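You operate a simulated robot arm through the tools that you are given. There is no shell and no other tool. Be economical: measure what you need, move in short steps, check, and stop when the job is done.

You run a simulated two-armed robot. Do the job below in one go: nothing can be reset, and whatever is moved stays where it is left.

JOB
Take the lid off the jar marked "rework" on the top of the glue bench and lay it down there.

It is judged by the outcome, as a careful person would: the job done as asked, and still so three seconds after it is handed in. It fails if anything else is knocked over, pushed out of place, dropped, spilled or broken. A push-on lid holds only when it is set on centred and level and pressed home; a screw cap is set on level and turned clockwise until tight.

ROBOT AND FRAMES
Two 7-joint arms with two-finger parallel grippers on one trunk, on a base that drives. Base frame: it is fixed to the floor where the robot stands at the start and does not move with it; the origin is under the middle of the robot, x ahead of it, y to its left, z up; the surface under the hand at the start is at about z = 800. Units: mm, rad, N and s.
The left shoulder is at the start at [62, 197, 1129], the right one opposite. With the tool pointing down near the work surface each hand reaches from about 260 to 700 mm from the robot's upright axis, wherever it stands, measured 20 degrees to its own side. Payload 1.57 kg a hand.
The tool frame of a hand sits at the grasp point between the pads (the TCP): z along the fingers, y along the line on which they close. The tips reach 30 mm beyond it. The gripper opens to 110 mm. The fingers are 24 mm wide and 12 mm thick; the gripper's body (48 by 112 mm) begins 78 mm behind the TCP.
Orientation is that of the tool frame in the base frame, as a unit quaternion [w, x, y, z]. With the fingers straight down and closing along the base's y, the tool's x points along the base's -x, its y along +y and its z along -z.

CONTROLS
- The arms move only by the tool nudge_tool. It takes "left_targets", "right_targets" or both (then of equal length, played together; a hand with none holds still); each is text: rows parted by semicolons, each of 7 numbers parted by spaces: the shift along the tool's x, y, z in units of 20 mm (1.0 is 20 mm), then the turn, a rotation vector about the tool's x, y, z in units of 5 degrees (1.0 is 5 degrees), then the closure in counts, from 0 (fully open) to 255 (shut). In form: x y z wx wy wz claw; .... A call has 1 to 8 rows; each row shifts and turns the commanded pose from where the row before left it, along the tool's axes as they then stand. A call with a number of a shift or a turn outside -1 to 1 is refused whole. Each row takes 0.2 s and may step no farther than 50 mm and 0.15 rad from the row before; otherwise, or with a gripper value out of range, the whole call is refused. Where a pose cannot be reached the arm comes as near as it can. A force on the tool above 40 N (or 10 N above the force at the start of the call, whichever is more), or a blocked arm, ends the call early, and 0.2 s more pass. The fingers move at their own pace (about 72 mm/s each) and stop on an object; they squeeze with about 31 N. The grip force told is the motor's: it shows also when the fingers shut on nothing. Time passes only in rows, and 0.2 s behind the last, so rows that do not move let the fingers close. The reply holds the time, the measured pose of the TCP, the force on the tool along the base axes, the opening and the grip force, in the units named above and with some noise, with the torque about the TCP (base axes, N m) and any sound that the robot's microphone picked up.
- Cameras (640 x 400 px; columns grow to the right, rows downward): "scene" is now at [98.5, -49.3, 1706.2]; the picture's right is [-0.37, -0.93, 0.00], its down [-0.73, 0.30, -0.61] and it looks along [0.57, -0.23, -0.79] (base axes); focal length 248 px, centre (320, 200). "left" rides on the left gripper at [70, -16, -141] in its tool frame; the picture's right is [0.23, 0.97, 0.00], its down [-0.86, 0.20, -0.48] and it looks along [-0.47, 0.11, 0.88] (tool axes); focal length 222 px, centre (320, 200). "right" rides on the right gripper at [70, 16, -141] in its tool frame; the picture's right is [-0.23, 0.97, 0.00], its down [-0.86, -0.20, -0.48] and it looks along [-0.47, -0.11, 0.88] (tool axes); focal length 222 px, centre (320, 200). There is no depth. A picture from a camera that has moved, and an enlarged one, comes with that camera's place and axes in the base frame and with its lens. The place of the scene camera against the robot may be out by one fixed shift of up to 25 mm in any direction.
- get_image(camera): a new picture of that camera. It takes no simulated time.
- slide_trunk(by): slides the trunk up (or, below 0, down) by that many mm; the arms and the scene camera ride with it, the base frame stays. It gives what a move gives, with no picture.
- steer(legs): drives the robot by 1 to 6 legs, each [ahead, left, turn to the left] in mm, mm and rad, along the robot's own axes; the way and the turn of a leg run together, so that a leg with both is an arc; at most 1500 mm and 3.142 rad a leg. The arms and the cameras ride along, it lands a little off, and it stops where it bumps. It gives what a move gives.
- pan_tilt(pan, tilt): turns the head with the scene camera to pan (to the left, within 1.501 rad either way) and tilt (down, from -0.506 to 1.204), counted from straight ahead of the robot. It gives what a move gives.
- enlarge(camera, box): a new picture of the part [left, top, right, bottom] of that camera's present view, enlarged. It takes no simulated time.
- hand_in(): hands the job in; it is judged then, once.

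Work in short steps. Places have to be worked out from the pictures, the camera data and where the tool is seen: move nearer, look again, correct. Check each grasp and each placing, and mend what went wrong. You have 120 turns and 108 pictures in all, those below and enlarged ones among them. Open the grippers and draw the arms clear of the work before you hand the job in, unless the task says otherwise; then end with one line.

The tools are called as a command line: name --argument value ..., lists and objects as JSON in quotes. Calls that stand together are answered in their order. nudge_tool: Moves the arms, as the interface text tells. Its arguments: {"type":"object","properties":{"left_targets":{"type":"string"},"right_targets":{"type":"string"}},"required":[]} The other tools are called the same way: slide_trunk (by) slides the trunk up or down; steer (legs) drives the base; pan_tilt (pan, tilt) turns the head that bears the scene camera; get_image (camera) takes a picture; enlarge (camera, box) takes an enlarged picture of a part of a camera's view; hand_in () hands the job in.

At the start:

```text
time: 0.0
left_eef_pos: [575.9, 139.8, 1102.2]
left_orientation: [0.0, -0.001, 1.0, 0.0]
left_wrist_force: [-0.6, 0.5, 0.3]
left_ft_torque: [0.04, 0.01, -0.01]
left_gripper_width: 109.9
left_grip_force: 0.0
right_eef_pos: [369.2, -257.7, 1107.6]
right_orientation: [0.0, 0.001, 1.0, 0.001]
right_wrist_force: [0.0, -0.6, -0.5]
right_ft_torque: [-0.01, 0.04, 0.03]
right_gripper_width: 109.9
right_grip_force: 0.0
trunk travel left (down, up): [-725.0, 265.0]
robot x, y, heading: [0.9, 0.3, -0.003]
head pan, tilt: [-0.384, 0.911]
```

scene: 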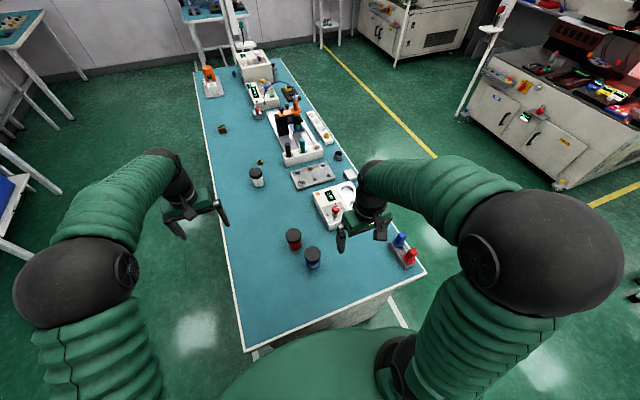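
right: 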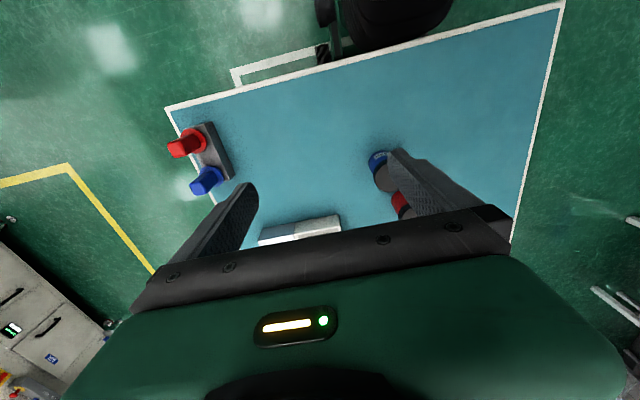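
left: 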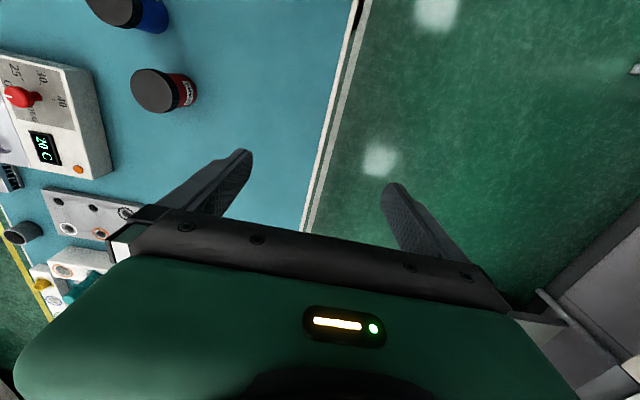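

The scene shows jars: red, blue and a white one with dark lids on the bench. I enlarge views to read the labels.

enlarge --camera "scene" --box '[240, 150, 360, 280]'

enlarge --camera "left" --box '[80, 0, 240, 120]'

enlarge --camera "right" --box '[340, 130, 440, 230]'

```text
3.08 times, centred on (300, 215) of scene
camera zoom: at [98.5, -49.3, 1706.2], right [-0.37, -0.93, 0.0], down [-0.73, 0.3, -0.61], along [0.57, -0.23, -0.79], focal length 763 px, centre (382, 154)
```

zoom: 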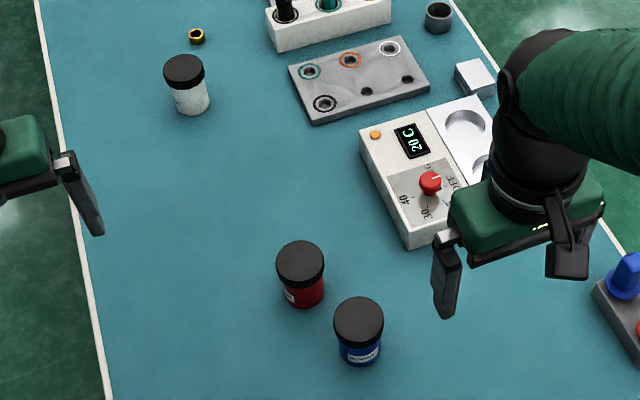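

```text
3.33 times, centred on (160, 60) of left
camera zoom: at [506.0, 123.5, 1244.4], right [-0.23, 0.97, 0.0], down [0.86, 0.2, 0.48], along [0.47, 0.11, -0.88], focal length 740 px, centre (853, 667)
```

zoom: 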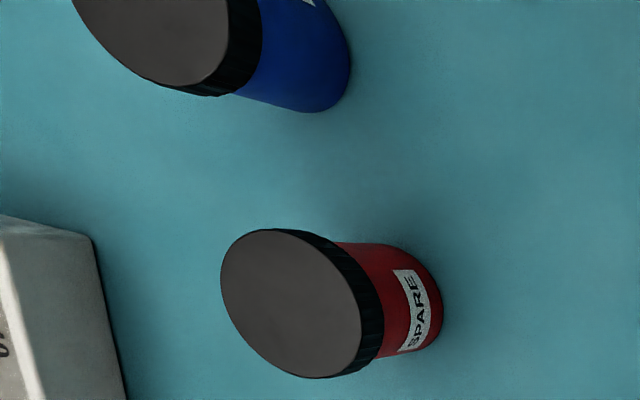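

```text
4.00 times, centred on (390, 180) of right
camera zoom: at [298.9, -240.6, 1249.6], right [0.23, 0.97, 0.0], down [0.86, -0.2, 0.48], along [0.47, -0.11, -0.88], focal length 888 px, centre (40, 280)
```

zoom: 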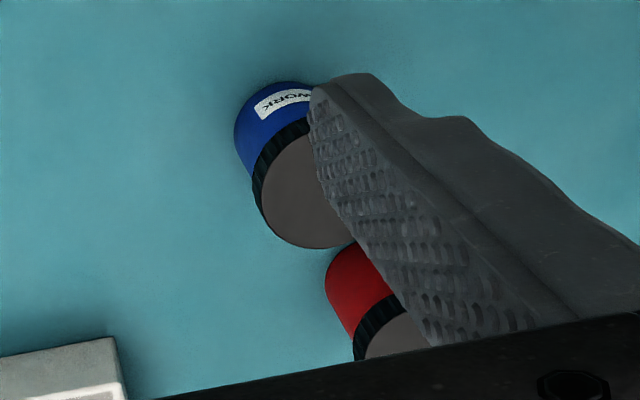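

The blue jar's label ends in "WORK". I'll check it and the white jar closer.

enlarge --camera "scene" --box '[296, 240, 328, 272]'

enlarge --camera "scene" --box '[240, 160, 272, 192]'

```text
12.50 times, centred on (312, 256) of scene
camera zoom: at [98.5, -49.3, 1706.2], right [-0.37, -0.93, 0.0], down [-0.73, 0.3, -0.61], along [0.57, -0.23, -0.79], focal length 3098 px, centre (420, -500)
```

zoom: 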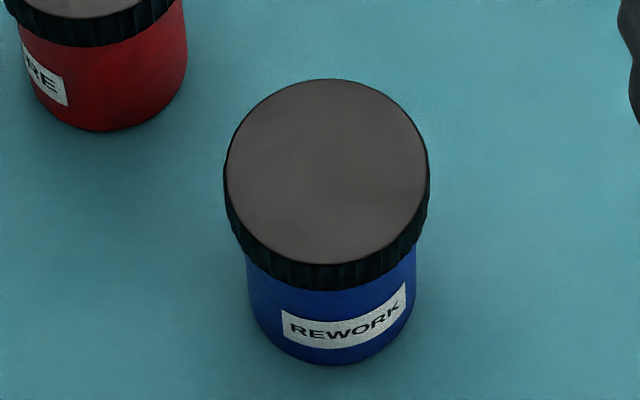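

```text
12.50 times, centred on (256, 176) of scene
camera zoom: at [98.5, -49.3, 1706.2], right [-0.37, -0.93, 0.0], down [-0.73, 0.3, -0.61], along [0.57, -0.23, -0.79], focal length 3098 px, centre (1120, 500)
```

zoom: 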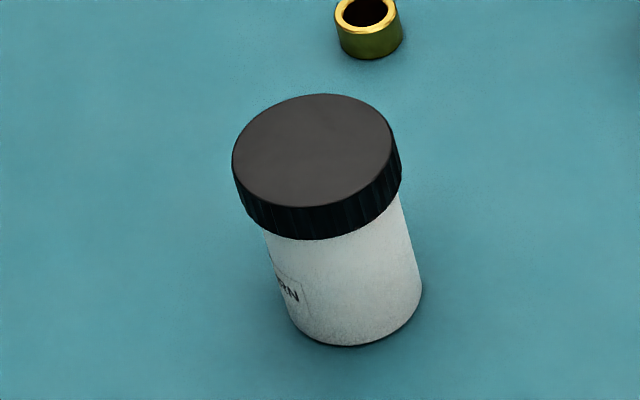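

Blue jar is REWORK: lid about 60 mm, body about 50 mm, centre near (483, -159), top near z≈862, ribbed like a screw cap. I'll hold the body with the left hand from its left side and turn the lid with the right. First turn the left hand (fingers toward -y, tilted 25° down).

nudge_tool --left_targets "0 0 0 .4595 .4595 -.7214 0;0 0 0 .4595 .4595 -.7214 0;0 0 0 .4595 .4595 -.7214 0;0 0 0 .4595 .4595 -.7214 0;0 0 0 .4595 .4595 -.7214 0;0 0 0 .4595 .4595 -.7214 0;0 0 0 .4595 .4595 -.7214 0;0 0 0 .4595 .4595 -.7214 0"

nudge_tool --left_targets "0 0 0 .4595 .4595 -.7214 0;0 0 0 .4595 .4595 -.7214 0;0 0 0 .4595 .4595 -.7214 0;0 0 0 .4595 .4595 -.7214 0;0 0 0 .4595 .4595 -.7214 0;0 0 0 .4595 .4595 -.7214 0;0 0 0 .4595 .4595 -.7214 0;0 0 0 .4595 .4595 -.7214 0"

nudge_tool --left_targets "0 0 0 .4595 .4595 -.7214 0;0 0 0 .4595 .4595 -.7214 0;0 0 0 .4595 .4595 -.7214 0;0 0 0 .4595 .4595 -.7214 0;0 0 0 .4595 .4595 -.7214 0;0 0 0 .4595 .4595 -.7214 0"

get_image --camera "left"

get_image --camera "scene"

```text
time: 1.8
left_eef_pos: [575.7, 141.0, 1101.3]
left_orientation: [-0.158, -0.247, 0.943, -0.158]
left_wrist_force: [-0.1, 0.3, 0.3]
left_ft_torque: [0.03, 0.03, 0.0]
left_gripper_width: 110.0
left_grip_force: 0.1
right_eef_pos: [368.8, -256.5, 1108.1]
right_orientation: [0.0, 0.0, 1.0, 0.0]
right_wrist_force: [0.0, 0.1, 0.3]
right_ft_torque: [-0.01, -0.01, 0.02]
right_gripper_width: 109.7
right_grip_force: 0.1
trunk travel left (down, up): [-725.0, 265.0]
robot x, y, heading: [0.1, 1.8, -0.003]
head pan, tilt: [-0.384, 0.911]
```

```text
time: 3.6
left_eef_pos: [575.1, 139.8, 1102.4]
left_orientation: [-0.297, -0.466, 0.778, -0.298]
left_wrist_force: [0.0, -0.6, -0.6]
left_ft_torque: [-0.04, -0.01, 0.03]
left_gripper_width: 109.9
left_grip_force: 0.1
right_eef_pos: [368.9, -257.9, 1109.0]
right_orientation: [0.0, 0.0, 1.0, -0.001]
right_wrist_force: [-0.2, 0.1, 0.0]
right_ft_torque: [-0.05, 0.02, -0.02]
right_gripper_width: 109.8
right_grip_force: 0.2
trunk travel left (down, up): [-725.0, 265.0]
robot x, y, heading: [-1.0, 0.1, -0.003]
head pan, tilt: [-0.384, 0.911]
```

```text
time: 5.0
left_eef_pos: [575.0, 140.1, 1102.5]
left_orientation: [0.38, 0.597, -0.595, 0.381]
left_wrist_force: [0.1, -0.1, 0.6]
left_ft_torque: [0.0, -0.01, 0.02]
left_gripper_width: 110.0
left_grip_force: 0.0
right_eef_pos: [368.9, -256.4, 1108.4]
right_orientation: [0.0, 0.0, 1.0, 0.0]
right_wrist_force: [0.1, -0.1, 1.0]
right_ft_torque: [0.02, 0.0, 0.0]
right_gripper_width: 110.1
right_grip_force: 0.0
trunk travel left (down, up): [-725.0, 265.0]
robot x, y, heading: [-4.5, -4.9, 0.002]
head pan, tilt: [-0.384, 0.911]
```

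```text
99 pictures are left
camera left: at [590.7, 239.7, 1226.5], right [-0.97, -0.1, 0.21], down [-0.2, 0.79, -0.57], along [-0.11, -0.6, -0.79], focal length 222 px, centre (320, 200)
```

left: 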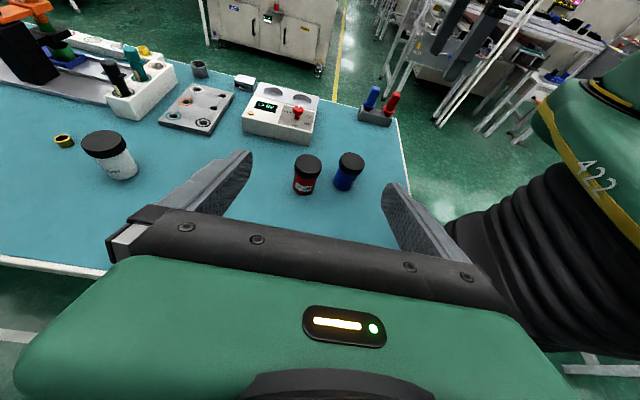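

```text
98 pictures are left
camera scene: at [98.3, -47.5, 1706.3], right [-0.37, -0.93, 0.0], down [-0.73, 0.3, -0.61], along [0.57, -0.23, -0.79], focal length 248 px, centre (320, 200)
```

scene: 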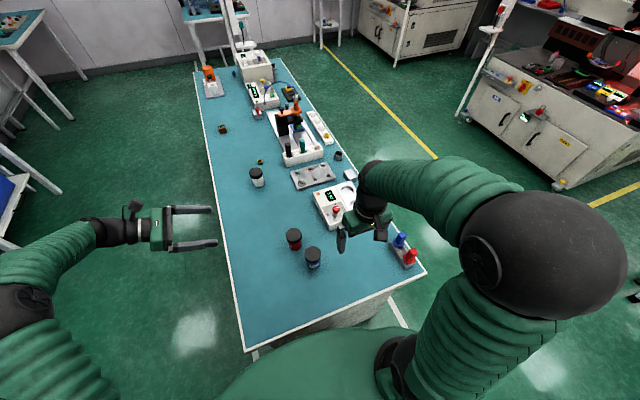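

Good view. I move the left hand toward the jar's left, still well above and off it, with the fingers partly closed to clear the red jar.

nudge_tool --left_targets "-.344 .575 1 0 0 0 75;-.344 .575 1 0 0 0 75;-.344 .575 1 0 0 0 75;-.344 .575 1 0 0 0 75;-.344 .575 1 0 0 0 75;-.344 .575 1 0 0 0 75;-.344 .575 1 0 0 0 75;-.344 .575 1 0 0 0 75"

get_image --camera "left"

```text
time: 6.8
left_eef_pos: [482.6, 19.7, 985.6]
left_orientation: [-0.381, -0.596, 0.596, -0.38]
left_wrist_force: [0.5, 0.6, 0.0]
left_ft_torque: [0.01, 0.02, 0.04]
left_gripper_width: 77.5
left_grip_force: 0.1
right_eef_pos: [368.3, -257.4, 1107.6]
right_orientation: [0.0, 0.0, 1.0, 0.0]
right_wrist_force: [0.3, -0.2, 0.2]
right_ft_torque: [0.01, 0.04, 0.0]
right_gripper_width: 110.0
right_grip_force: 0.0
trunk travel left (down, up): [-725.0, 265.0]
robot x, y, heading: [3.7, -3.5, -0.0]
head pan, tilt: [-0.384, 0.911]
```

```text
97 pictures are left
camera left: at [498.2, 117.5, 1109.2], right [-0.97, -0.1, 0.21], down [-0.2, 0.79, -0.57], along [-0.11, -0.6, -0.79], focal length 222 px, centre (320, 200)
```

left: 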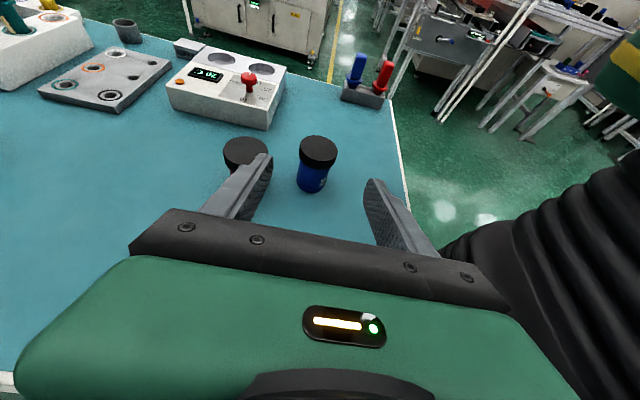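

enlarge --camera "left" --box '[280, 120, 360, 200]'

enlarge --camera "right" --box '[340, 130, 440, 230]'

```text
5.00 times, centred on (320, 160) of left
camera zoom: at [498.2, 117.5, 1109.2], right [-0.97, -0.1, 0.21], down [-0.2, 0.79, -0.57], along [-0.11, -0.6, -0.79], focal length 1111 px, centre (320, 400)
```

zoom: 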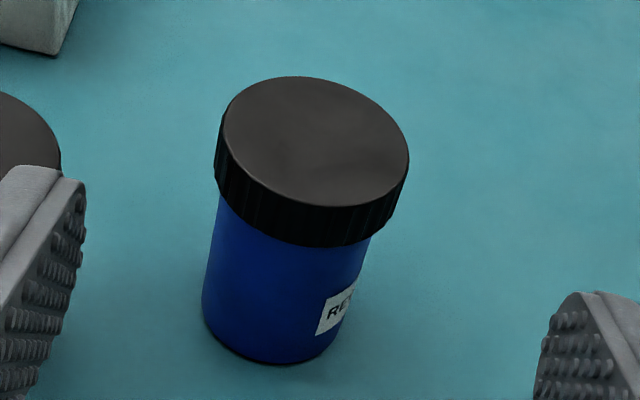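

```text
4.00 times, centred on (390, 180) of right
camera zoom: at [297.5, -240.1, 1250.1], right [0.23, 0.97, 0.0], down [0.85, -0.2, 0.48], along [0.47, -0.11, -0.88], focal length 888 px, centre (40, 280)
```

zoom: 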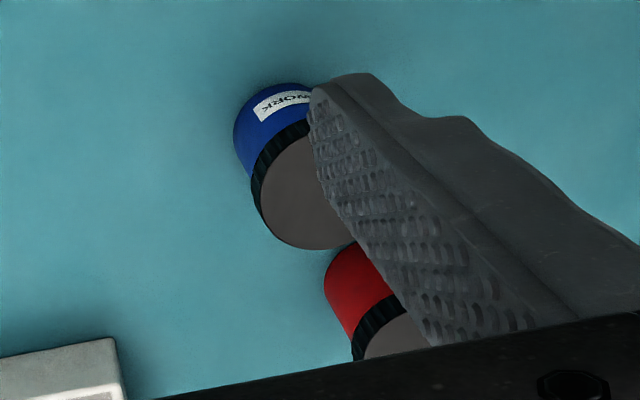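

Triangulating: the jar axis is at about (477, -157), lid z≈860–880, body 800–860. I move to a standoff along the approach line, 110 mm short of the axis.

nudge_tool --left_targets "-.55 .047 .967 0 0 0 75;-.55 .047 .967 0 0 0 75;-.55 .047 .967 0 0 0 75;-.55 .047 .967 0 0 0 75;-.55 .047 .967 0 0 0 75;-.55 .047 .967 0 0 0 75"

get_image --camera "left"

get_image --camera "right"

```text
time: 8.2
left_eef_pos: [478.6, -58.7, 876.0]
left_orientation: [0.38, 0.597, -0.596, 0.38]
left_wrist_force: [0.1, 0.1, -0.7]
left_ft_torque: [0.02, 0.0, -0.01]
left_gripper_width: 77.6
left_grip_force: 0.0
right_eef_pos: [368.9, -257.2, 1109.2]
right_orientation: [0.0, 0.001, 1.0, 0.0]
right_wrist_force: [-0.8, -0.8, -1.0]
right_ft_torque: [0.0, 0.01, -0.02]
right_gripper_width: 110.2
right_grip_force: 0.0
trunk travel left (down, up): [-725.0, 265.0]
robot x, y, heading: [-1.4, -0.8, 0.001]
head pan, tilt: [-0.384, 0.911]
```

```text
94 pictures are left
camera left: at [493.6, 39.5, 999.5], right [-0.97, -0.1, 0.21], down [-0.2, 0.79, -0.57], along [-0.11, -0.6, -0.79], focal length 222 px, centre (320, 200)
```

left: 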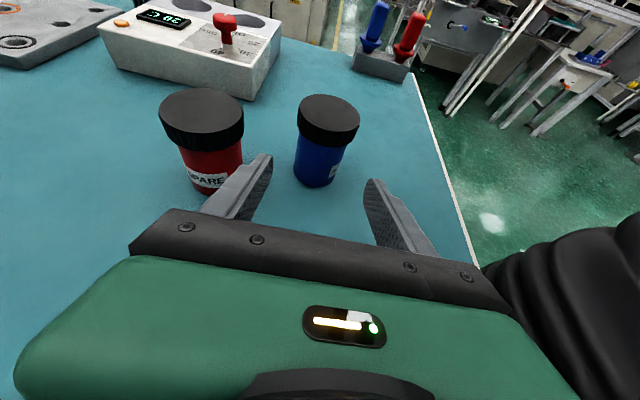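

```text
93 pictures are left
camera right: at [297.8, -240.5, 1249.9], right [0.23, 0.97, 0.0], down [0.86, -0.2, 0.48], along [0.47, -0.11, -0.88], focal length 222 px, centre (320, 200)
```

right: 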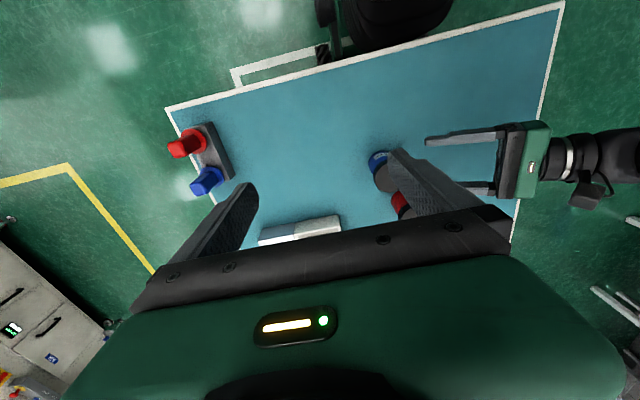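

The jar sits at about (479, -156), centred between the fingers, red jar about 20 mm clear. I advance along the fingers and look before the end.

nudge_tool --left_targets "0 0 .8 0 0 0 75;0 0 .8 0 0 0 75;0 0 .8 0 0 0 75;0 0 .8 0 0 0 75"

get_image --camera "left"

```text
time: 9.2
left_eef_pos: [479.7, -119.0, 848.7]
left_orientation: [0.38, 0.597, -0.596, 0.38]
left_wrist_force: [-0.4, 1.4, -1.2]
left_ft_torque: [0.0, 0.0, -0.01]
left_gripper_width: 77.6
left_grip_force: 0.2
right_eef_pos: [368.1, -258.6, 1108.3]
right_orientation: [0.0, 0.001, 1.0, 0.001]
right_wrist_force: [0.2, -0.2, -0.3]
right_ft_torque: [0.02, 0.04, -0.02]
right_gripper_width: 110.0
right_grip_force: 0.0
trunk travel left (down, up): [-725.0, 265.0]
robot x, y, heading: [-0.9, 5.3, 0.002]
head pan, tilt: [-0.384, 0.911]
```

```text
92 pictures are left
camera left: at [494.8, -19.8, 972.6], right [-0.97, -0.1, 0.21], down [-0.2, 0.79, -0.57], along [-0.11, -0.6, -0.79], focal length 222 px, centre (320, 200)
```

left: 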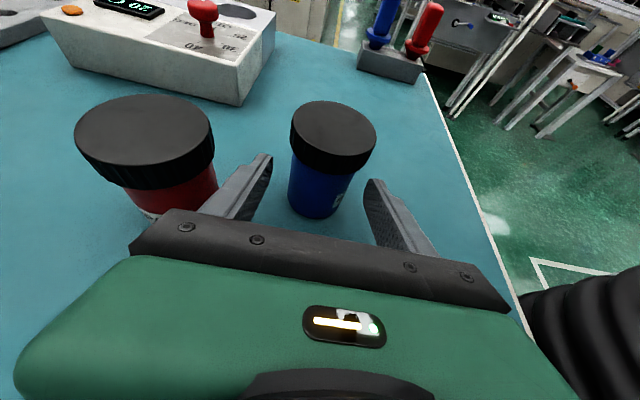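

Still centred. Advance the remaining ~41 mm, no closing yet.

nudge_tool --left_targets "0 0 .7 0 0 0 75;0 0 .7 0 0 0 75;0 0 .6 0 0 0 75"

get_image --camera "left"

enlarge --camera "scene" --box '[260, 210, 360, 300]'

```text
time: 10.0
left_eef_pos: [477.5, -154.8, 832.9]
left_orientation: [0.379, 0.597, -0.596, 0.38]
left_wrist_force: [0.0, 0.0, -0.2]
left_ft_torque: [-0.04, 0.01, -0.02]
left_gripper_width: 77.7
left_grip_force: 0.0
right_eef_pos: [368.0, -257.1, 1108.4]
right_orientation: [0.0, 0.001, 1.0, 0.001]
right_wrist_force: [-0.1, -0.6, 1.2]
right_ft_torque: [-0.01, 0.02, 0.02]
right_gripper_width: 109.9
right_grip_force: 0.1
trunk travel left (down, up): [-725.0, 265.0]
robot x, y, heading: [-0.4, 0.9, 0.004]
head pan, tilt: [-0.384, 0.911]
```

```text
91 pictures are left
camera left: at [493.4, -56.4, 956.0], right [-0.97, -0.1, 0.21], down [-0.2, 0.79, -0.57], along [-0.11, -0.6, -0.79], focal length 222 px, centre (320, 200)
```

left: 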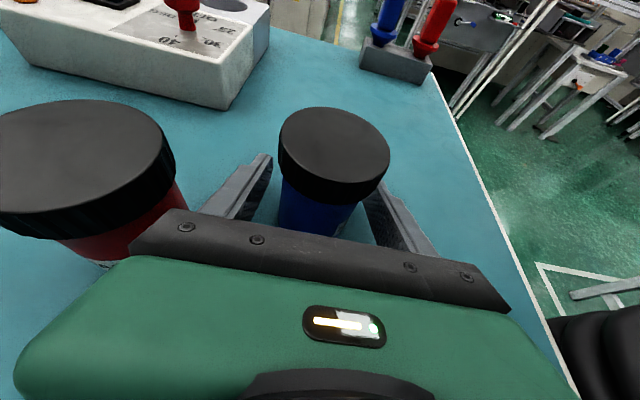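

```text
4.44 times, centred on (310, 255) of scene
camera zoom: at [98.5, -50.1, 1706.2], right [-0.37, -0.93, 0.0], down [-0.73, 0.3, -0.61], along [0.57, -0.23, -0.79], focal length 1102 px, centre (364, -44)
```

zoom: 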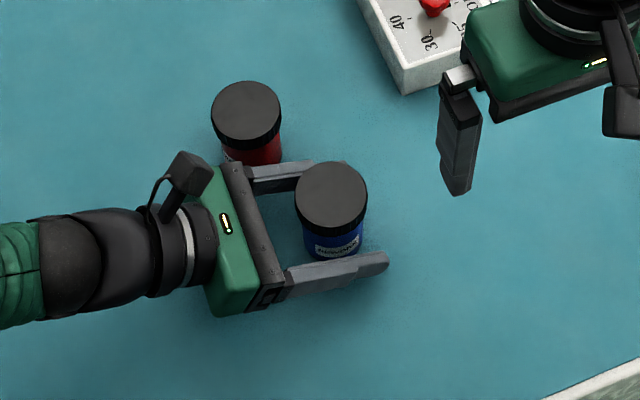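

The fingers straddle the jar's body, centred. I close on it; the rows let the fingers settle.

nudge_tool --left_targets "0 0 0 0 0 0 110;0 0 0 0 0 0 130;0 0 0 0 0 0 150;0 0 0 0 0 0 170;0 0 0 0 0 0 190"

get_image --camera "left"

```text
time: 11.2
left_eef_pos: [477.7, -154.4, 833.0]
left_orientation: [-0.381, -0.596, 0.596, -0.38]
left_wrist_force: [0.2, -0.2, -0.4]
left_ft_torque: [-0.01, -0.05, -0.03]
left_gripper_width: 50.2
left_grip_force: 31.2
right_eef_pos: [368.6, -258.1, 1108.2]
right_orientation: [0.0, 0.0, 1.0, 0.001]
right_wrist_force: [0.3, 0.3, 0.9]
right_ft_torque: [0.0, 0.0, -0.01]
right_gripper_width: 110.2
right_grip_force: 0.2
trunk travel left (down, up): [-725.0, 265.0]
robot x, y, heading: [-0.6, 4.0, -0.004]
head pan, tilt: [-0.384, 0.911]
```

```text
89 pictures are left
camera left: at [493.4, -56.1, 956.1], right [-0.97, -0.1, 0.21], down [-0.2, 0.79, -0.57], along [-0.11, -0.6, -0.79], focal length 222 px, centre (320, 200)
```

left: 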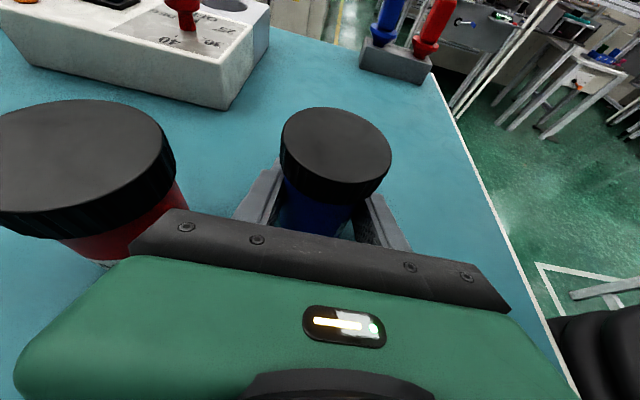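

The body is held firmly (50 mm wide). Now bring the right hand above the lid, with its fingers partly closed.

nudge_tool --right_targets "-.68 .6375 .75 0 0 0 65;-.68 .6375 .75 0 0 0 65;-.68 .6375 .75 0 0 0 65;-.68 .6375 .75 0 0 0 65;-.68 .6375 .75 0 0 0 65;-.68 .6375 .75 0 0 0 65;-.68 .6375 .75 0 0 0 65;-.68 .6375 .75 0 0 0 65"

get_image --camera "right"

get_image --camera "left"

enlarge --camera "scene" --box '[260, 190, 380, 290]'

```text
time: 13.0
left_eef_pos: [478.2, -153.3, 832.1]
left_orientation: [0.38, 0.597, -0.595, 0.381]
left_wrist_force: [-0.6, -1.2, 0.6]
left_ft_torque: [-0.04, 0.01, 0.01]
left_gripper_width: 49.9
left_grip_force: 31.1
right_eef_pos: [475.4, -152.0, 989.1]
right_orientation: [0.0, -0.001, 1.0, 0.0]
right_wrist_force: [0.1, 0.9, 0.4]
right_ft_torque: [-0.04, 0.03, 0.0]
right_gripper_width: 82.2
right_grip_force: 0.0
trunk travel left (down, up): [-725.0, 265.0]
robot x, y, heading: [-3.8, -1.0, 0.003]
head pan, tilt: [-0.384, 0.911]
```

```text
88 pictures are left
camera right: at [405.2, -135.6, 1130.3], right [0.23, 0.97, 0.0], down [0.85, -0.2, 0.48], along [0.47, -0.11, -0.88], focal length 222 px, centre (320, 200)
```

right: 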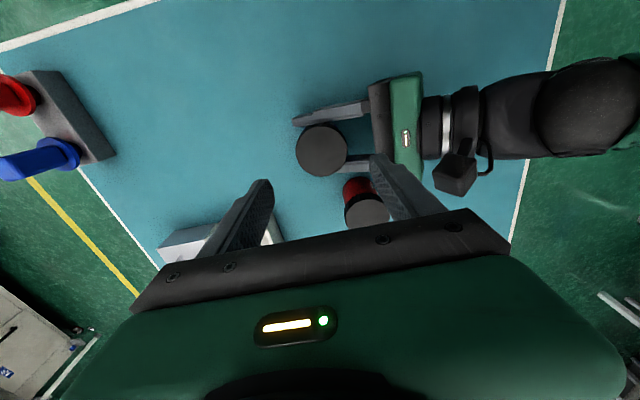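

```text
87 pictures are left
camera left: at [493.7, -55.4, 956.0], right [-0.97, -0.1, 0.21], down [-0.2, 0.79, -0.57], along [-0.11, -0.6, -0.79], focal length 222 px, centre (320, 200)
```

left: 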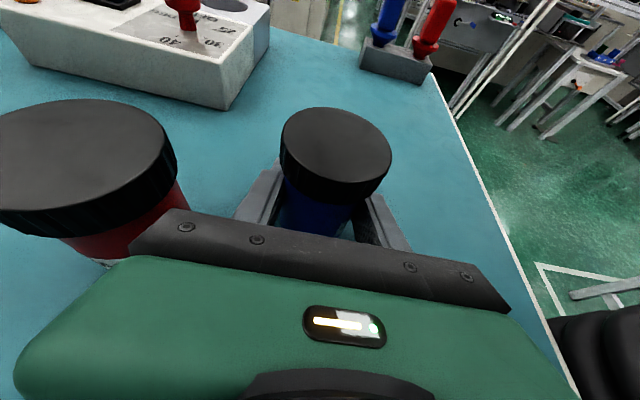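

```text
4.00 times, centred on (320, 240) of scene
camera zoom: at [100.1, -48.2, 1706.2], right [-0.37, -0.93, 0.0], down [-0.73, 0.3, -0.61], along [0.57, -0.23, -0.79], focal length 991 px, centre (320, 40)
```

zoom: 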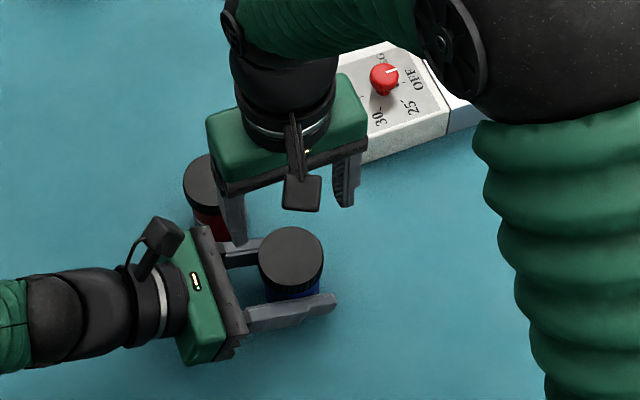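

Lid estimated at (477, -153.5), top ≈877; the right hand is within 2 mm of it. I lower most of the way and look.

nudge_tool --right_targets "-.08 -.07 .8 0 0 0 65;0 0 .9 0 0 0 65;0 0 .9 0 0 0 65;0 0 .9 0 0 0 65"

get_image --camera "right"

get_image --camera "left"

```text
time: 14.0
left_eef_pos: [477.0, -154.6, 832.3]
left_orientation: [0.38, 0.597, -0.595, 0.381]
left_wrist_force: [-0.6, -0.1, -1.2]
left_ft_torque: [-0.01, -0.05, 0.03]
left_gripper_width: 50.2
left_grip_force: 31.1
right_eef_pos: [478.0, -154.6, 918.3]
right_orientation: [0.001, 0.0, 1.0, -0.001]
right_wrist_force: [0.1, -0.7, 0.1]
right_ft_torque: [-0.01, -0.02, -0.01]
right_gripper_width: 82.2
right_grip_force: 0.0
trunk travel left (down, up): [-725.0, 265.0]
robot x, y, heading: [-0.0, -1.5, -0.002]
head pan, tilt: [-0.384, 0.911]
```

```text
85 pictures are left
camera right: at [407.7, -138.2, 1059.4], right [0.23, 0.97, 0.0], down [0.85, -0.2, 0.48], along [0.47, -0.11, -0.88], focal length 222 px, centre (320, 200)
```

right: 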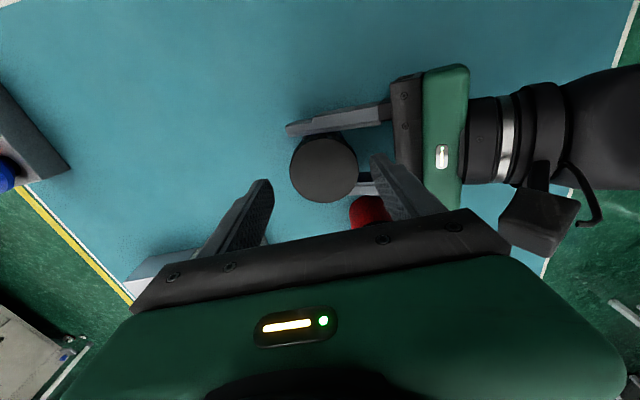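

```text
84 pictures are left
camera left: at [493.5, -55.6, 956.1], right [-0.97, -0.1, 0.21], down [-0.2, 0.79, -0.57], along [-0.11, -0.6, -0.79], focal length 222 px, centre (320, 200)
```

left: 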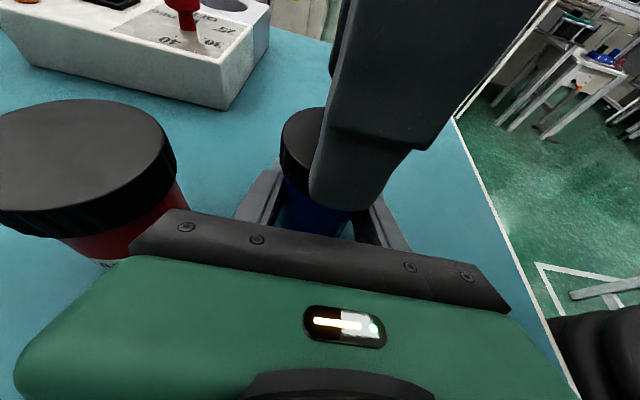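

Lid centred within a few mm in both views. Lower 22 mm so the fingertips overlap the lid's side by about 11 mm.

nudge_tool --right_targets ".05 .1 .55 0 0 0 65;0 0 .55 0 0 0 65"

get_image --camera "right"

get_image --camera "left"

```text
time: 14.6
left_eef_pos: [477.3, -154.5, 831.6]
left_orientation: [-0.381, -0.596, 0.596, -0.38]
left_wrist_force: [-0.1, 0.1, 0.1]
left_ft_torque: [-0.02, -0.01, 0.02]
left_gripper_width: 50.2
left_grip_force: 31.4
right_eef_pos: [478.5, -153.9, 898.0]
right_orientation: [0.0, 0.0, 1.0, -0.001]
right_wrist_force: [-0.9, 1.2, -0.3]
right_ft_torque: [0.01, 0.0, -0.04]
right_gripper_width: 81.9
right_grip_force: 0.0
trunk travel left (down, up): [-725.0, 265.0]
robot x, y, heading: [0.0, 0.3, -0.003]
head pan, tilt: [-0.384, 0.911]
```

```text
83 pictures are left
camera right: at [407.1, -136.5, 1038.4], right [0.23, 0.97, 0.0], down [0.86, -0.2, 0.48], along [0.47, -0.11, -0.88], focal length 222 px, centre (320, 200)
```

right: 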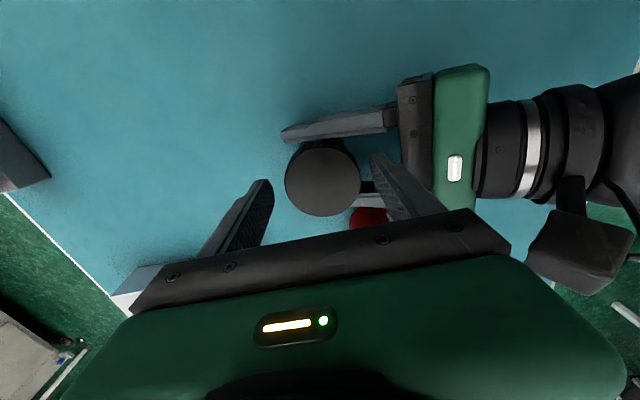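

```text
82 pictures are left
camera left: at [493.5, -55.7, 956.0], right [-0.97, -0.1, 0.21], down [-0.2, 0.79, -0.57], along [-0.11, -0.6, -0.79], focal length 222 px, centre (320, 200)
```

left: 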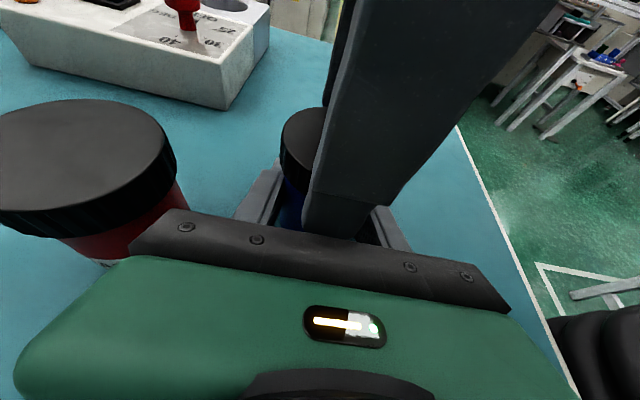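

Close the right fingers on the lid, 2–3 mm lower and 2 mm nearer me.

nudge_tool --right_targets ".1 0.1 .15 0 0 0 80;0 0 0 0 0 0 95;0 0 0 0 0 0 110;0 0 0 0 0 0 125;0 0 0 0 0 0 145;0 0 0 0 0 0 165"

get_image --camera "right"

```text
time: 16.0
left_eef_pos: [477.9, -153.1, 833.1]
left_orientation: [-0.38, -0.596, 0.597, -0.379]
left_wrist_force: [0.6, 1.2, 0.5]
left_ft_torque: [-0.01, 0.02, -0.16]
left_gripper_width: 49.9
left_grip_force: 31.2
right_eef_pos: [474.6, -151.4, 893.7]
right_orientation: [0.001, 0.0, 1.0, 0.0]
right_wrist_force: [-0.8, -0.6, 0.1]
right_ft_torque: [-0.03, -0.03, 0.17]
right_gripper_width: 58.5
right_grip_force: 31.3
trunk travel left (down, up): [-725.0, 265.0]
robot x, y, heading: [-0.8, 0.4, 0.001]
head pan, tilt: [-0.384, 0.911]
```

```text
81 pictures are left
camera right: at [404.7, -134.4, 1035.2], right [0.23, 0.97, 0.0], down [0.86, -0.2, 0.48], along [0.47, -0.11, -0.88], focal length 222 px, centre (320, 200)
```

right: 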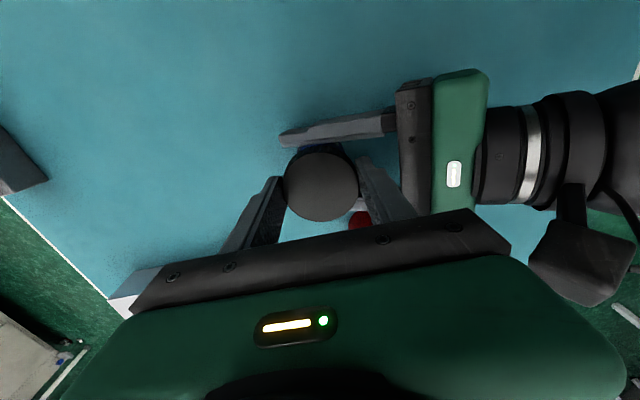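

Lid gripped at 58.5 mm, centred. Test turn: 20° counter-clockwise.

nudge_tool --right_targets "0 0 0 0 0 -1 165;0 0 0 0 0 -1 165;0 0 0 0 0 -1 165;0 0 0 0 0 -1 165"

enlarge --camera "scene" --box '[260, 190, 380, 290]'

```text
time: 17.0
left_eef_pos: [477.6, -153.5, 831.4]
left_orientation: [-0.381, -0.596, 0.596, -0.38]
left_wrist_force: [1.5, 0.7, -0.1]
left_ft_torque: [-0.01, 0.06, 0.0]
left_gripper_width: 50.0
left_grip_force: 30.8
right_eef_pos: [475.6, -151.7, 893.9]
right_orientation: [0.0, -0.175, 0.985, 0.001]
right_wrist_force: [-1.6, 0.1, 1.1]
right_ft_torque: [0.01, 0.0, -0.02]
right_gripper_width: 58.3
right_grip_force: 30.6
trunk travel left (down, up): [-725.0, 265.0]
robot x, y, heading: [-0.2, -3.6, 0.004]
head pan, tilt: [-0.384, 0.911]
```

```text
4.00 times, centred on (320, 240) of scene
camera zoom: at [99.5, -49.1, 1706.2], right [-0.37, -0.93, 0.0], down [-0.73, 0.3, -0.61], along [0.57, -0.23, -0.79], focal length 991 px, centre (320, 40)
```

zoom: 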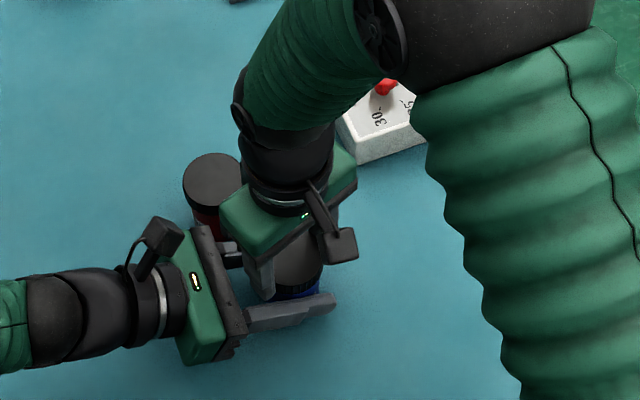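

It turned with little torque. Continue 40° and check.

nudge_tool --right_targets "0 0 0 0 0 -1 165;0 0 0 0 0 -1 165;0 0 0 0 0 -1 165;0 0 0 0 0 -1 165;0 0 0 0 0 -1 165;0 0 0 0 0 -1 165;0 0 0 0 0 -1 165;0 0 0 0 0 -1 165"

get_image --camera "right"

get_image --camera "left"

```text
time: 18.8
left_eef_pos: [477.2, -154.9, 831.3]
left_orientation: [0.38, 0.597, -0.596, 0.38]
left_wrist_force: [-2.1, 9.2, 2.3]
left_ft_torque: [-0.16, -0.35, -0.06]
left_gripper_width: 49.5
left_grip_force: 31.0
right_eef_pos: [477.1, -153.5, 894.2]
right_orientation: [0.001, -0.501, 0.865, -0.001]
right_wrist_force: [4.8, -9.6, 0.8]
right_ft_torque: [-0.38, -0.1, -0.01]
right_gripper_width: 58.6
right_grip_force: 30.9
trunk travel left (down, up): [-725.0, 265.0]
robot x, y, heading: [0.6, -1.8, 0.003]
head pan, tilt: [-0.384, 0.911]
```

```text
79 pictures are left
camera right: at [426.4, -204.2, 1035.3], right [-0.73, 0.68, 0.0], down [0.6, 0.64, 0.48], along [0.33, 0.35, -0.88], focal length 222 px, centre (320, 200)
```

right: 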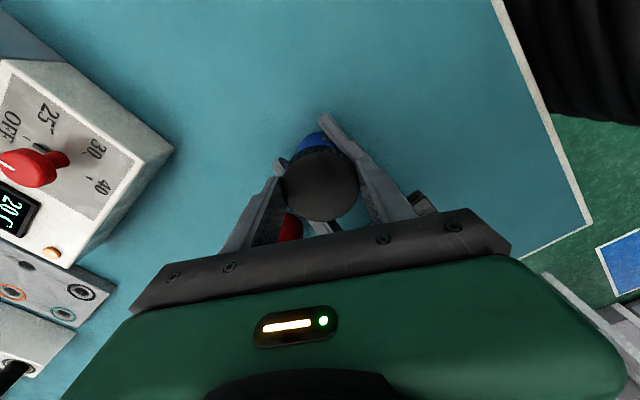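

```text
78 pictures are left
camera left: at [493.4, -55.8, 956.0], right [-0.97, -0.1, 0.21], down [-0.2, 0.79, -0.57], along [-0.11, -0.6, -0.79], focal length 222 px, centre (320, 200)
```

left: 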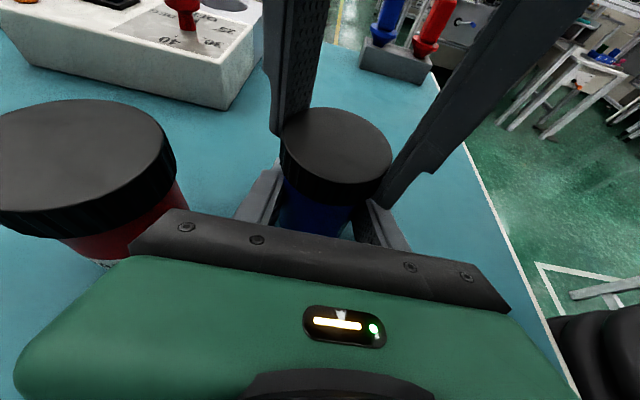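

Some side force but no axial sign. I'll turn 30° more, then test with a small lift.

nudge_tool --right_targets "0 0 0 0 0 -1 165;0 0 0 0 0 -1 165;0 0 0 0 0 -1 165;0 0 0 0 0 -1 165;0 0 0 0 0 -1 165;0 0 0 0 0 -1 165"

nudge_tool --right_targets "0 0 -.1 0 0 0 165;0 0 0 0 0 0 165"

get_image --camera "left"

```text
time: 20.2
left_eef_pos: [477.9, -154.8, 831.6]
left_orientation: [0.381, 0.596, -0.596, 0.38]
left_wrist_force: [-11.6, 6.9, 1.0]
left_ft_torque: [-0.13, -0.63, -0.01]
left_gripper_width: 49.0
left_grip_force: 31.0
right_eef_pos: [477.2, -151.2, 893.4]
right_orientation: [-0.002, 0.708, -0.706, 0.001]
right_wrist_force: [17.1, -6.9, 5.3]
right_ft_torque: [-0.19, -0.48, -0.08]
right_gripper_width: 58.3
right_grip_force: 31.0
trunk travel left (down, up): [-725.0, 265.0]
robot x, y, heading: [4.0, 1.3, 0.002]
head pan, tilt: [-0.384, 0.911]
```

```text
time: 20.8
left_eef_pos: [477.2, -154.6, 832.4]
left_orientation: [-0.382, -0.596, 0.597, -0.379]
left_wrist_force: [-19.4, 5.8, 5.4]
left_ft_torque: [-0.05, -0.59, 0.08]
left_gripper_width: 49.0
left_grip_force: 31.0
right_eef_pos: [475.4, -151.1, 894.8]
right_orientation: [0.001, -0.707, 0.707, 0.001]
right_wrist_force: [19.8, -6.4, -5.8]
right_ft_torque: [-0.26, -0.65, -0.04]
right_gripper_width: 58.2
right_grip_force: 31.1
trunk travel left (down, up): [-725.0, 265.0]
robot x, y, heading: [0.3, 5.2, -0.0]
head pan, tilt: [-0.384, 0.911]
```

```text
77 pictures are left
camera left: at [492.3, -56.5, 955.9], right [-0.97, -0.09, 0.21], down [-0.2, 0.79, -0.57], along [-0.11, -0.6, -0.79], focal length 222 px, centre (320, 200)
```

left: 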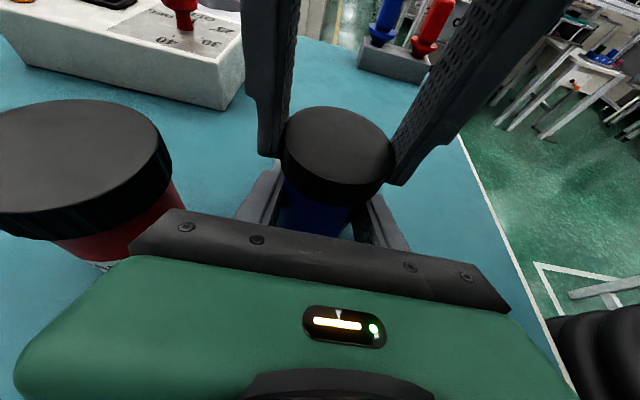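

The lid still resists a small lift, and there is a side load (right hand ~2 mm too far to -x). I relieve that and turn on another 40°.

nudge_tool --right_targets "0 -.12 .05 0 0 0 165;0 0 0 0 0 -1 165;0 0 0 0 0 -1 165;0 0 0 0 0 -1 165;0 0 0 0 0 -1 165"

nudge_tool --right_targets "0 0 0 0 0 -1 165;0 0 0 0 0 -1 165;0 0 0 0 0 -1 165;0 0 0 0 0 -1 165"

get_image --camera "left"

enlarge --camera "scene" --box '[260, 190, 380, 290]'

```text
time: 22.0
left_eef_pos: [477.7, -154.9, 832.4]
left_orientation: [0.379, 0.597, -0.596, 0.381]
left_wrist_force: [-8.5, 0.5, -1.0]
left_ft_torque: [0.17, -0.45, 0.03]
left_gripper_width: 49.1
left_grip_force: 30.7
right_eef_pos: [478.3, -151.9, 895.0]
right_orientation: [-0.001, 0.82, -0.573, 0.0]
right_wrist_force: [9.4, 0.9, 1.8]
right_ft_torque: [-0.11, -0.14, -0.05]
right_gripper_width: 58.3
right_grip_force: 30.8
trunk travel left (down, up): [-725.0, 265.0]
robot x, y, heading: [0.7, 2.9, -0.003]
head pan, tilt: [-0.384, 0.911]
```

```text
time: 23.0
left_eef_pos: [477.6, -153.9, 831.8]
left_orientation: [0.38, 0.597, -0.596, 0.38]
left_wrist_force: [-6.8, -7.5, -4.4]
left_ft_torque: [0.44, -0.45, 0.04]
left_gripper_width: 49.1
left_grip_force: 30.8
right_eef_pos: [479.4, -150.6, 894.4]
right_orientation: [-0.002, 0.907, -0.422, -0.001]
right_wrist_force: [7.2, 8.2, 6.0]
right_ft_torque: [0.07, 0.04, -0.03]
right_gripper_width: 58.3
right_grip_force: 31.6
trunk travel left (down, up): [-725.0, 265.0]
robot x, y, heading: [0.4, 0.3, 0.001]
head pan, tilt: [-0.384, 0.911]
```

```text
76 pictures are left
camera left: at [493.2, -56.1, 956.0], right [-0.97, -0.1, 0.21], down [-0.2, 0.79, -0.57], along [-0.11, -0.6, -0.79], focal length 222 px, centre (320, 200)
```

left: 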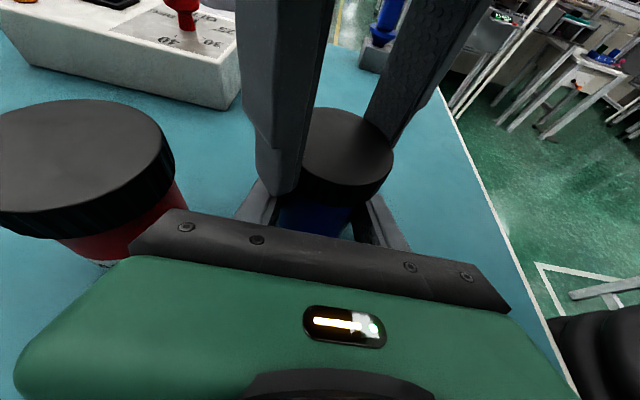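

```text
4.00 times, centred on (320, 240) of scene
camera zoom: at [99.7, -49.1, 1706.1], right [-0.37, -0.93, 0.0], down [-0.73, 0.3, -0.61], along [0.57, -0.23, -0.79], focal length 991 px, centre (320, 40)
```

zoom: 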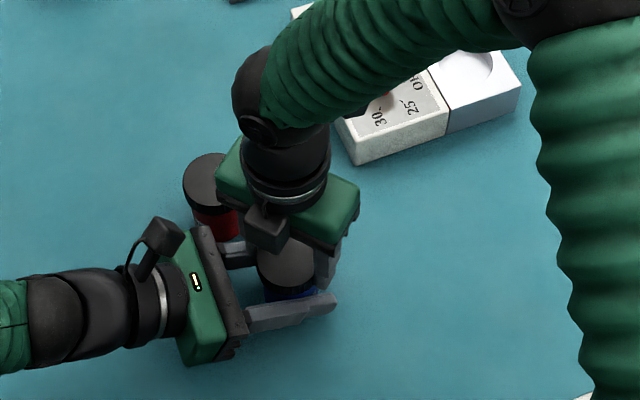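

The upward push on the right hand (+6 N) suggests the lid is rising on its thread. I follow it up 1 mm while turning another 40°.

nudge_tool --right_targets "0 0 -.04 0 0 -1 165;0 0 -.02 0 0 -1 165;0 0 -.02 0 0 -1 165;0 0 -.02 0 0 -1 165"

nudge_tool --right_targets "0 0 -.02 0 0 -1 165;0 0 -.02 0 0 -1 165;0 0 -.02 0 0 -1 165;0 0 -.02 0 0 -1 165"

get_image --camera "left"

```text
time: 24.0
left_eef_pos: [476.5, -155.4, 834.1]
left_orientation: [-0.381, -0.596, 0.596, -0.38]
left_wrist_force: [-13.1, -12.0, 5.9]
left_ft_torque: [0.65, -0.58, 0.06]
left_gripper_width: 49.0
left_grip_force: 30.9
right_eef_pos: [478.6, -152.6, 897.5]
right_orientation: [-0.002, 0.966, -0.258, 0.001]
right_wrist_force: [12.0, 12.8, -6.2]
right_ft_torque: [0.15, -0.19, -0.05]
right_gripper_width: 58.4
right_grip_force: 31.3
trunk travel left (down, up): [-725.0, 265.0]
robot x, y, heading: [2.0, -0.8, -0.0]
head pan, tilt: [-0.384, 0.911]
```

```text
time: 25.0
left_eef_pos: [479.1, -156.2, 832.8]
left_orientation: [-0.383, -0.595, 0.595, -0.381]
left_wrist_force: [-17.9, -12.6, 20.9]
left_ft_torque: [0.57, -0.59, 0.06]
left_gripper_width: 49.1
left_grip_force: 31.0
right_eef_pos: [477.9, -151.1, 897.4]
right_orientation: [-0.002, 0.996, -0.086, 0.001]
right_wrist_force: [18.3, 12.3, -21.1]
right_ft_torque: [0.32, -0.58, -0.05]
right_gripper_width: 58.2
right_grip_force: 31.0
trunk travel left (down, up): [-725.0, 265.0]
robot x, y, heading: [-2.9, -1.0, -0.006]
head pan, tilt: [-0.384, 0.911]
```

```text
74 pictures are left
camera left: at [493.1, -56.5, 956.8], right [-0.97, -0.09, 0.21], down [-0.2, 0.79, -0.58], along [-0.11, -0.6, -0.79], focal length 222 px, centre (320, 200)
```

left: 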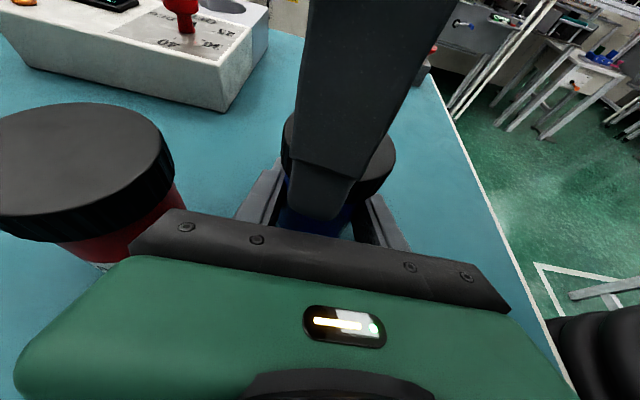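

170° turned; now I am pulling harder than the thread lifts (−21 N). I relax the load, then open to re-grip for another round.

nudge_tool --right_targets ".1 -.08 .1 0 0 0 165;0 0 0 0 0 0 165"

nudge_tool --right_targets "0 0 0 0 0 0 120;0 0 0 0 0 0 80;0 0 0 0 0 0 65;0 0 0 0 0 0 65"

get_image --camera "right"

enlarge --camera "left" --box '[240, 80, 420, 240]'

```text
time: 25.6
left_eef_pos: [477.0, -153.6, 831.9]
left_orientation: [0.379, 0.597, -0.595, 0.381]
left_wrist_force: [-6.5, -14.5, 6.5]
left_ft_torque: [0.31, -0.23, 0.01]
left_gripper_width: 49.0
left_grip_force: 31.3
right_eef_pos: [479.9, -149.4, 896.8]
right_orientation: [-0.001, 0.996, -0.087, 0.001]
right_wrist_force: [6.2, 14.5, -5.3]
right_ft_torque: [0.66, -0.24, -0.01]
right_gripper_width: 58.2
right_grip_force: 31.1
trunk travel left (down, up): [-725.0, 265.0]
robot x, y, heading: [1.4, 2.6, -0.004]
head pan, tilt: [-0.384, 0.911]
```

```text
time: 26.6
left_eef_pos: [478.1, -153.6, 831.6]
left_orientation: [0.38, 0.597, -0.596, 0.381]
left_wrist_force: [1.8, 0.2, -0.7]
left_ft_torque: [0.01, 0.03, -0.1]
left_gripper_width: 48.8
left_grip_force: 30.7
right_eef_pos: [481.1, -150.7, 895.0]
right_orientation: [0.001, 0.996, -0.088, -0.001]
right_wrist_force: [-0.3, 0.7, -0.9]
right_ft_torque: [0.04, 0.01, 0.01]
right_gripper_width: 81.9
right_grip_force: 0.1
trunk travel left (down, up): [-725.0, 265.0]
robot x, y, heading: [0.3, 1.2, 0.004]
head pan, tilt: [-0.384, 0.911]
```

```text
73 pictures are left
camera right: at [545.4, -178.1, 1037.6], right [-0.39, -0.92, 0.0], down [-0.81, 0.34, 0.48], along [-0.44, 0.19, -0.88], focal length 222 px, centre (320, 200)
```

right: 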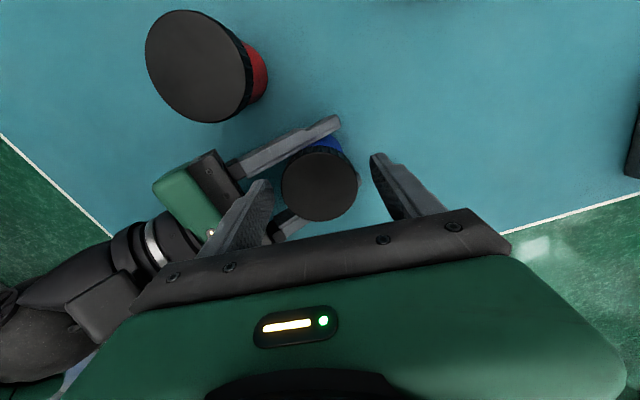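

```text
2.50 times, centred on (330, 160) of left
camera zoom: at [493.9, -55.1, 955.7], right [-0.97, -0.1, 0.21], down [-0.2, 0.79, -0.57], along [-0.11, -0.6, -0.79], focal length 555 px, centre (295, 300)
```

zoom: 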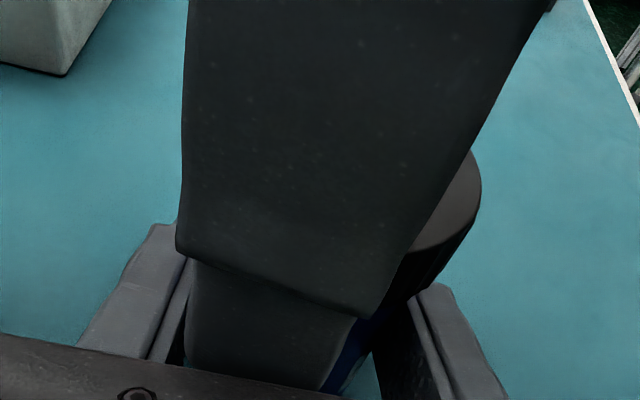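

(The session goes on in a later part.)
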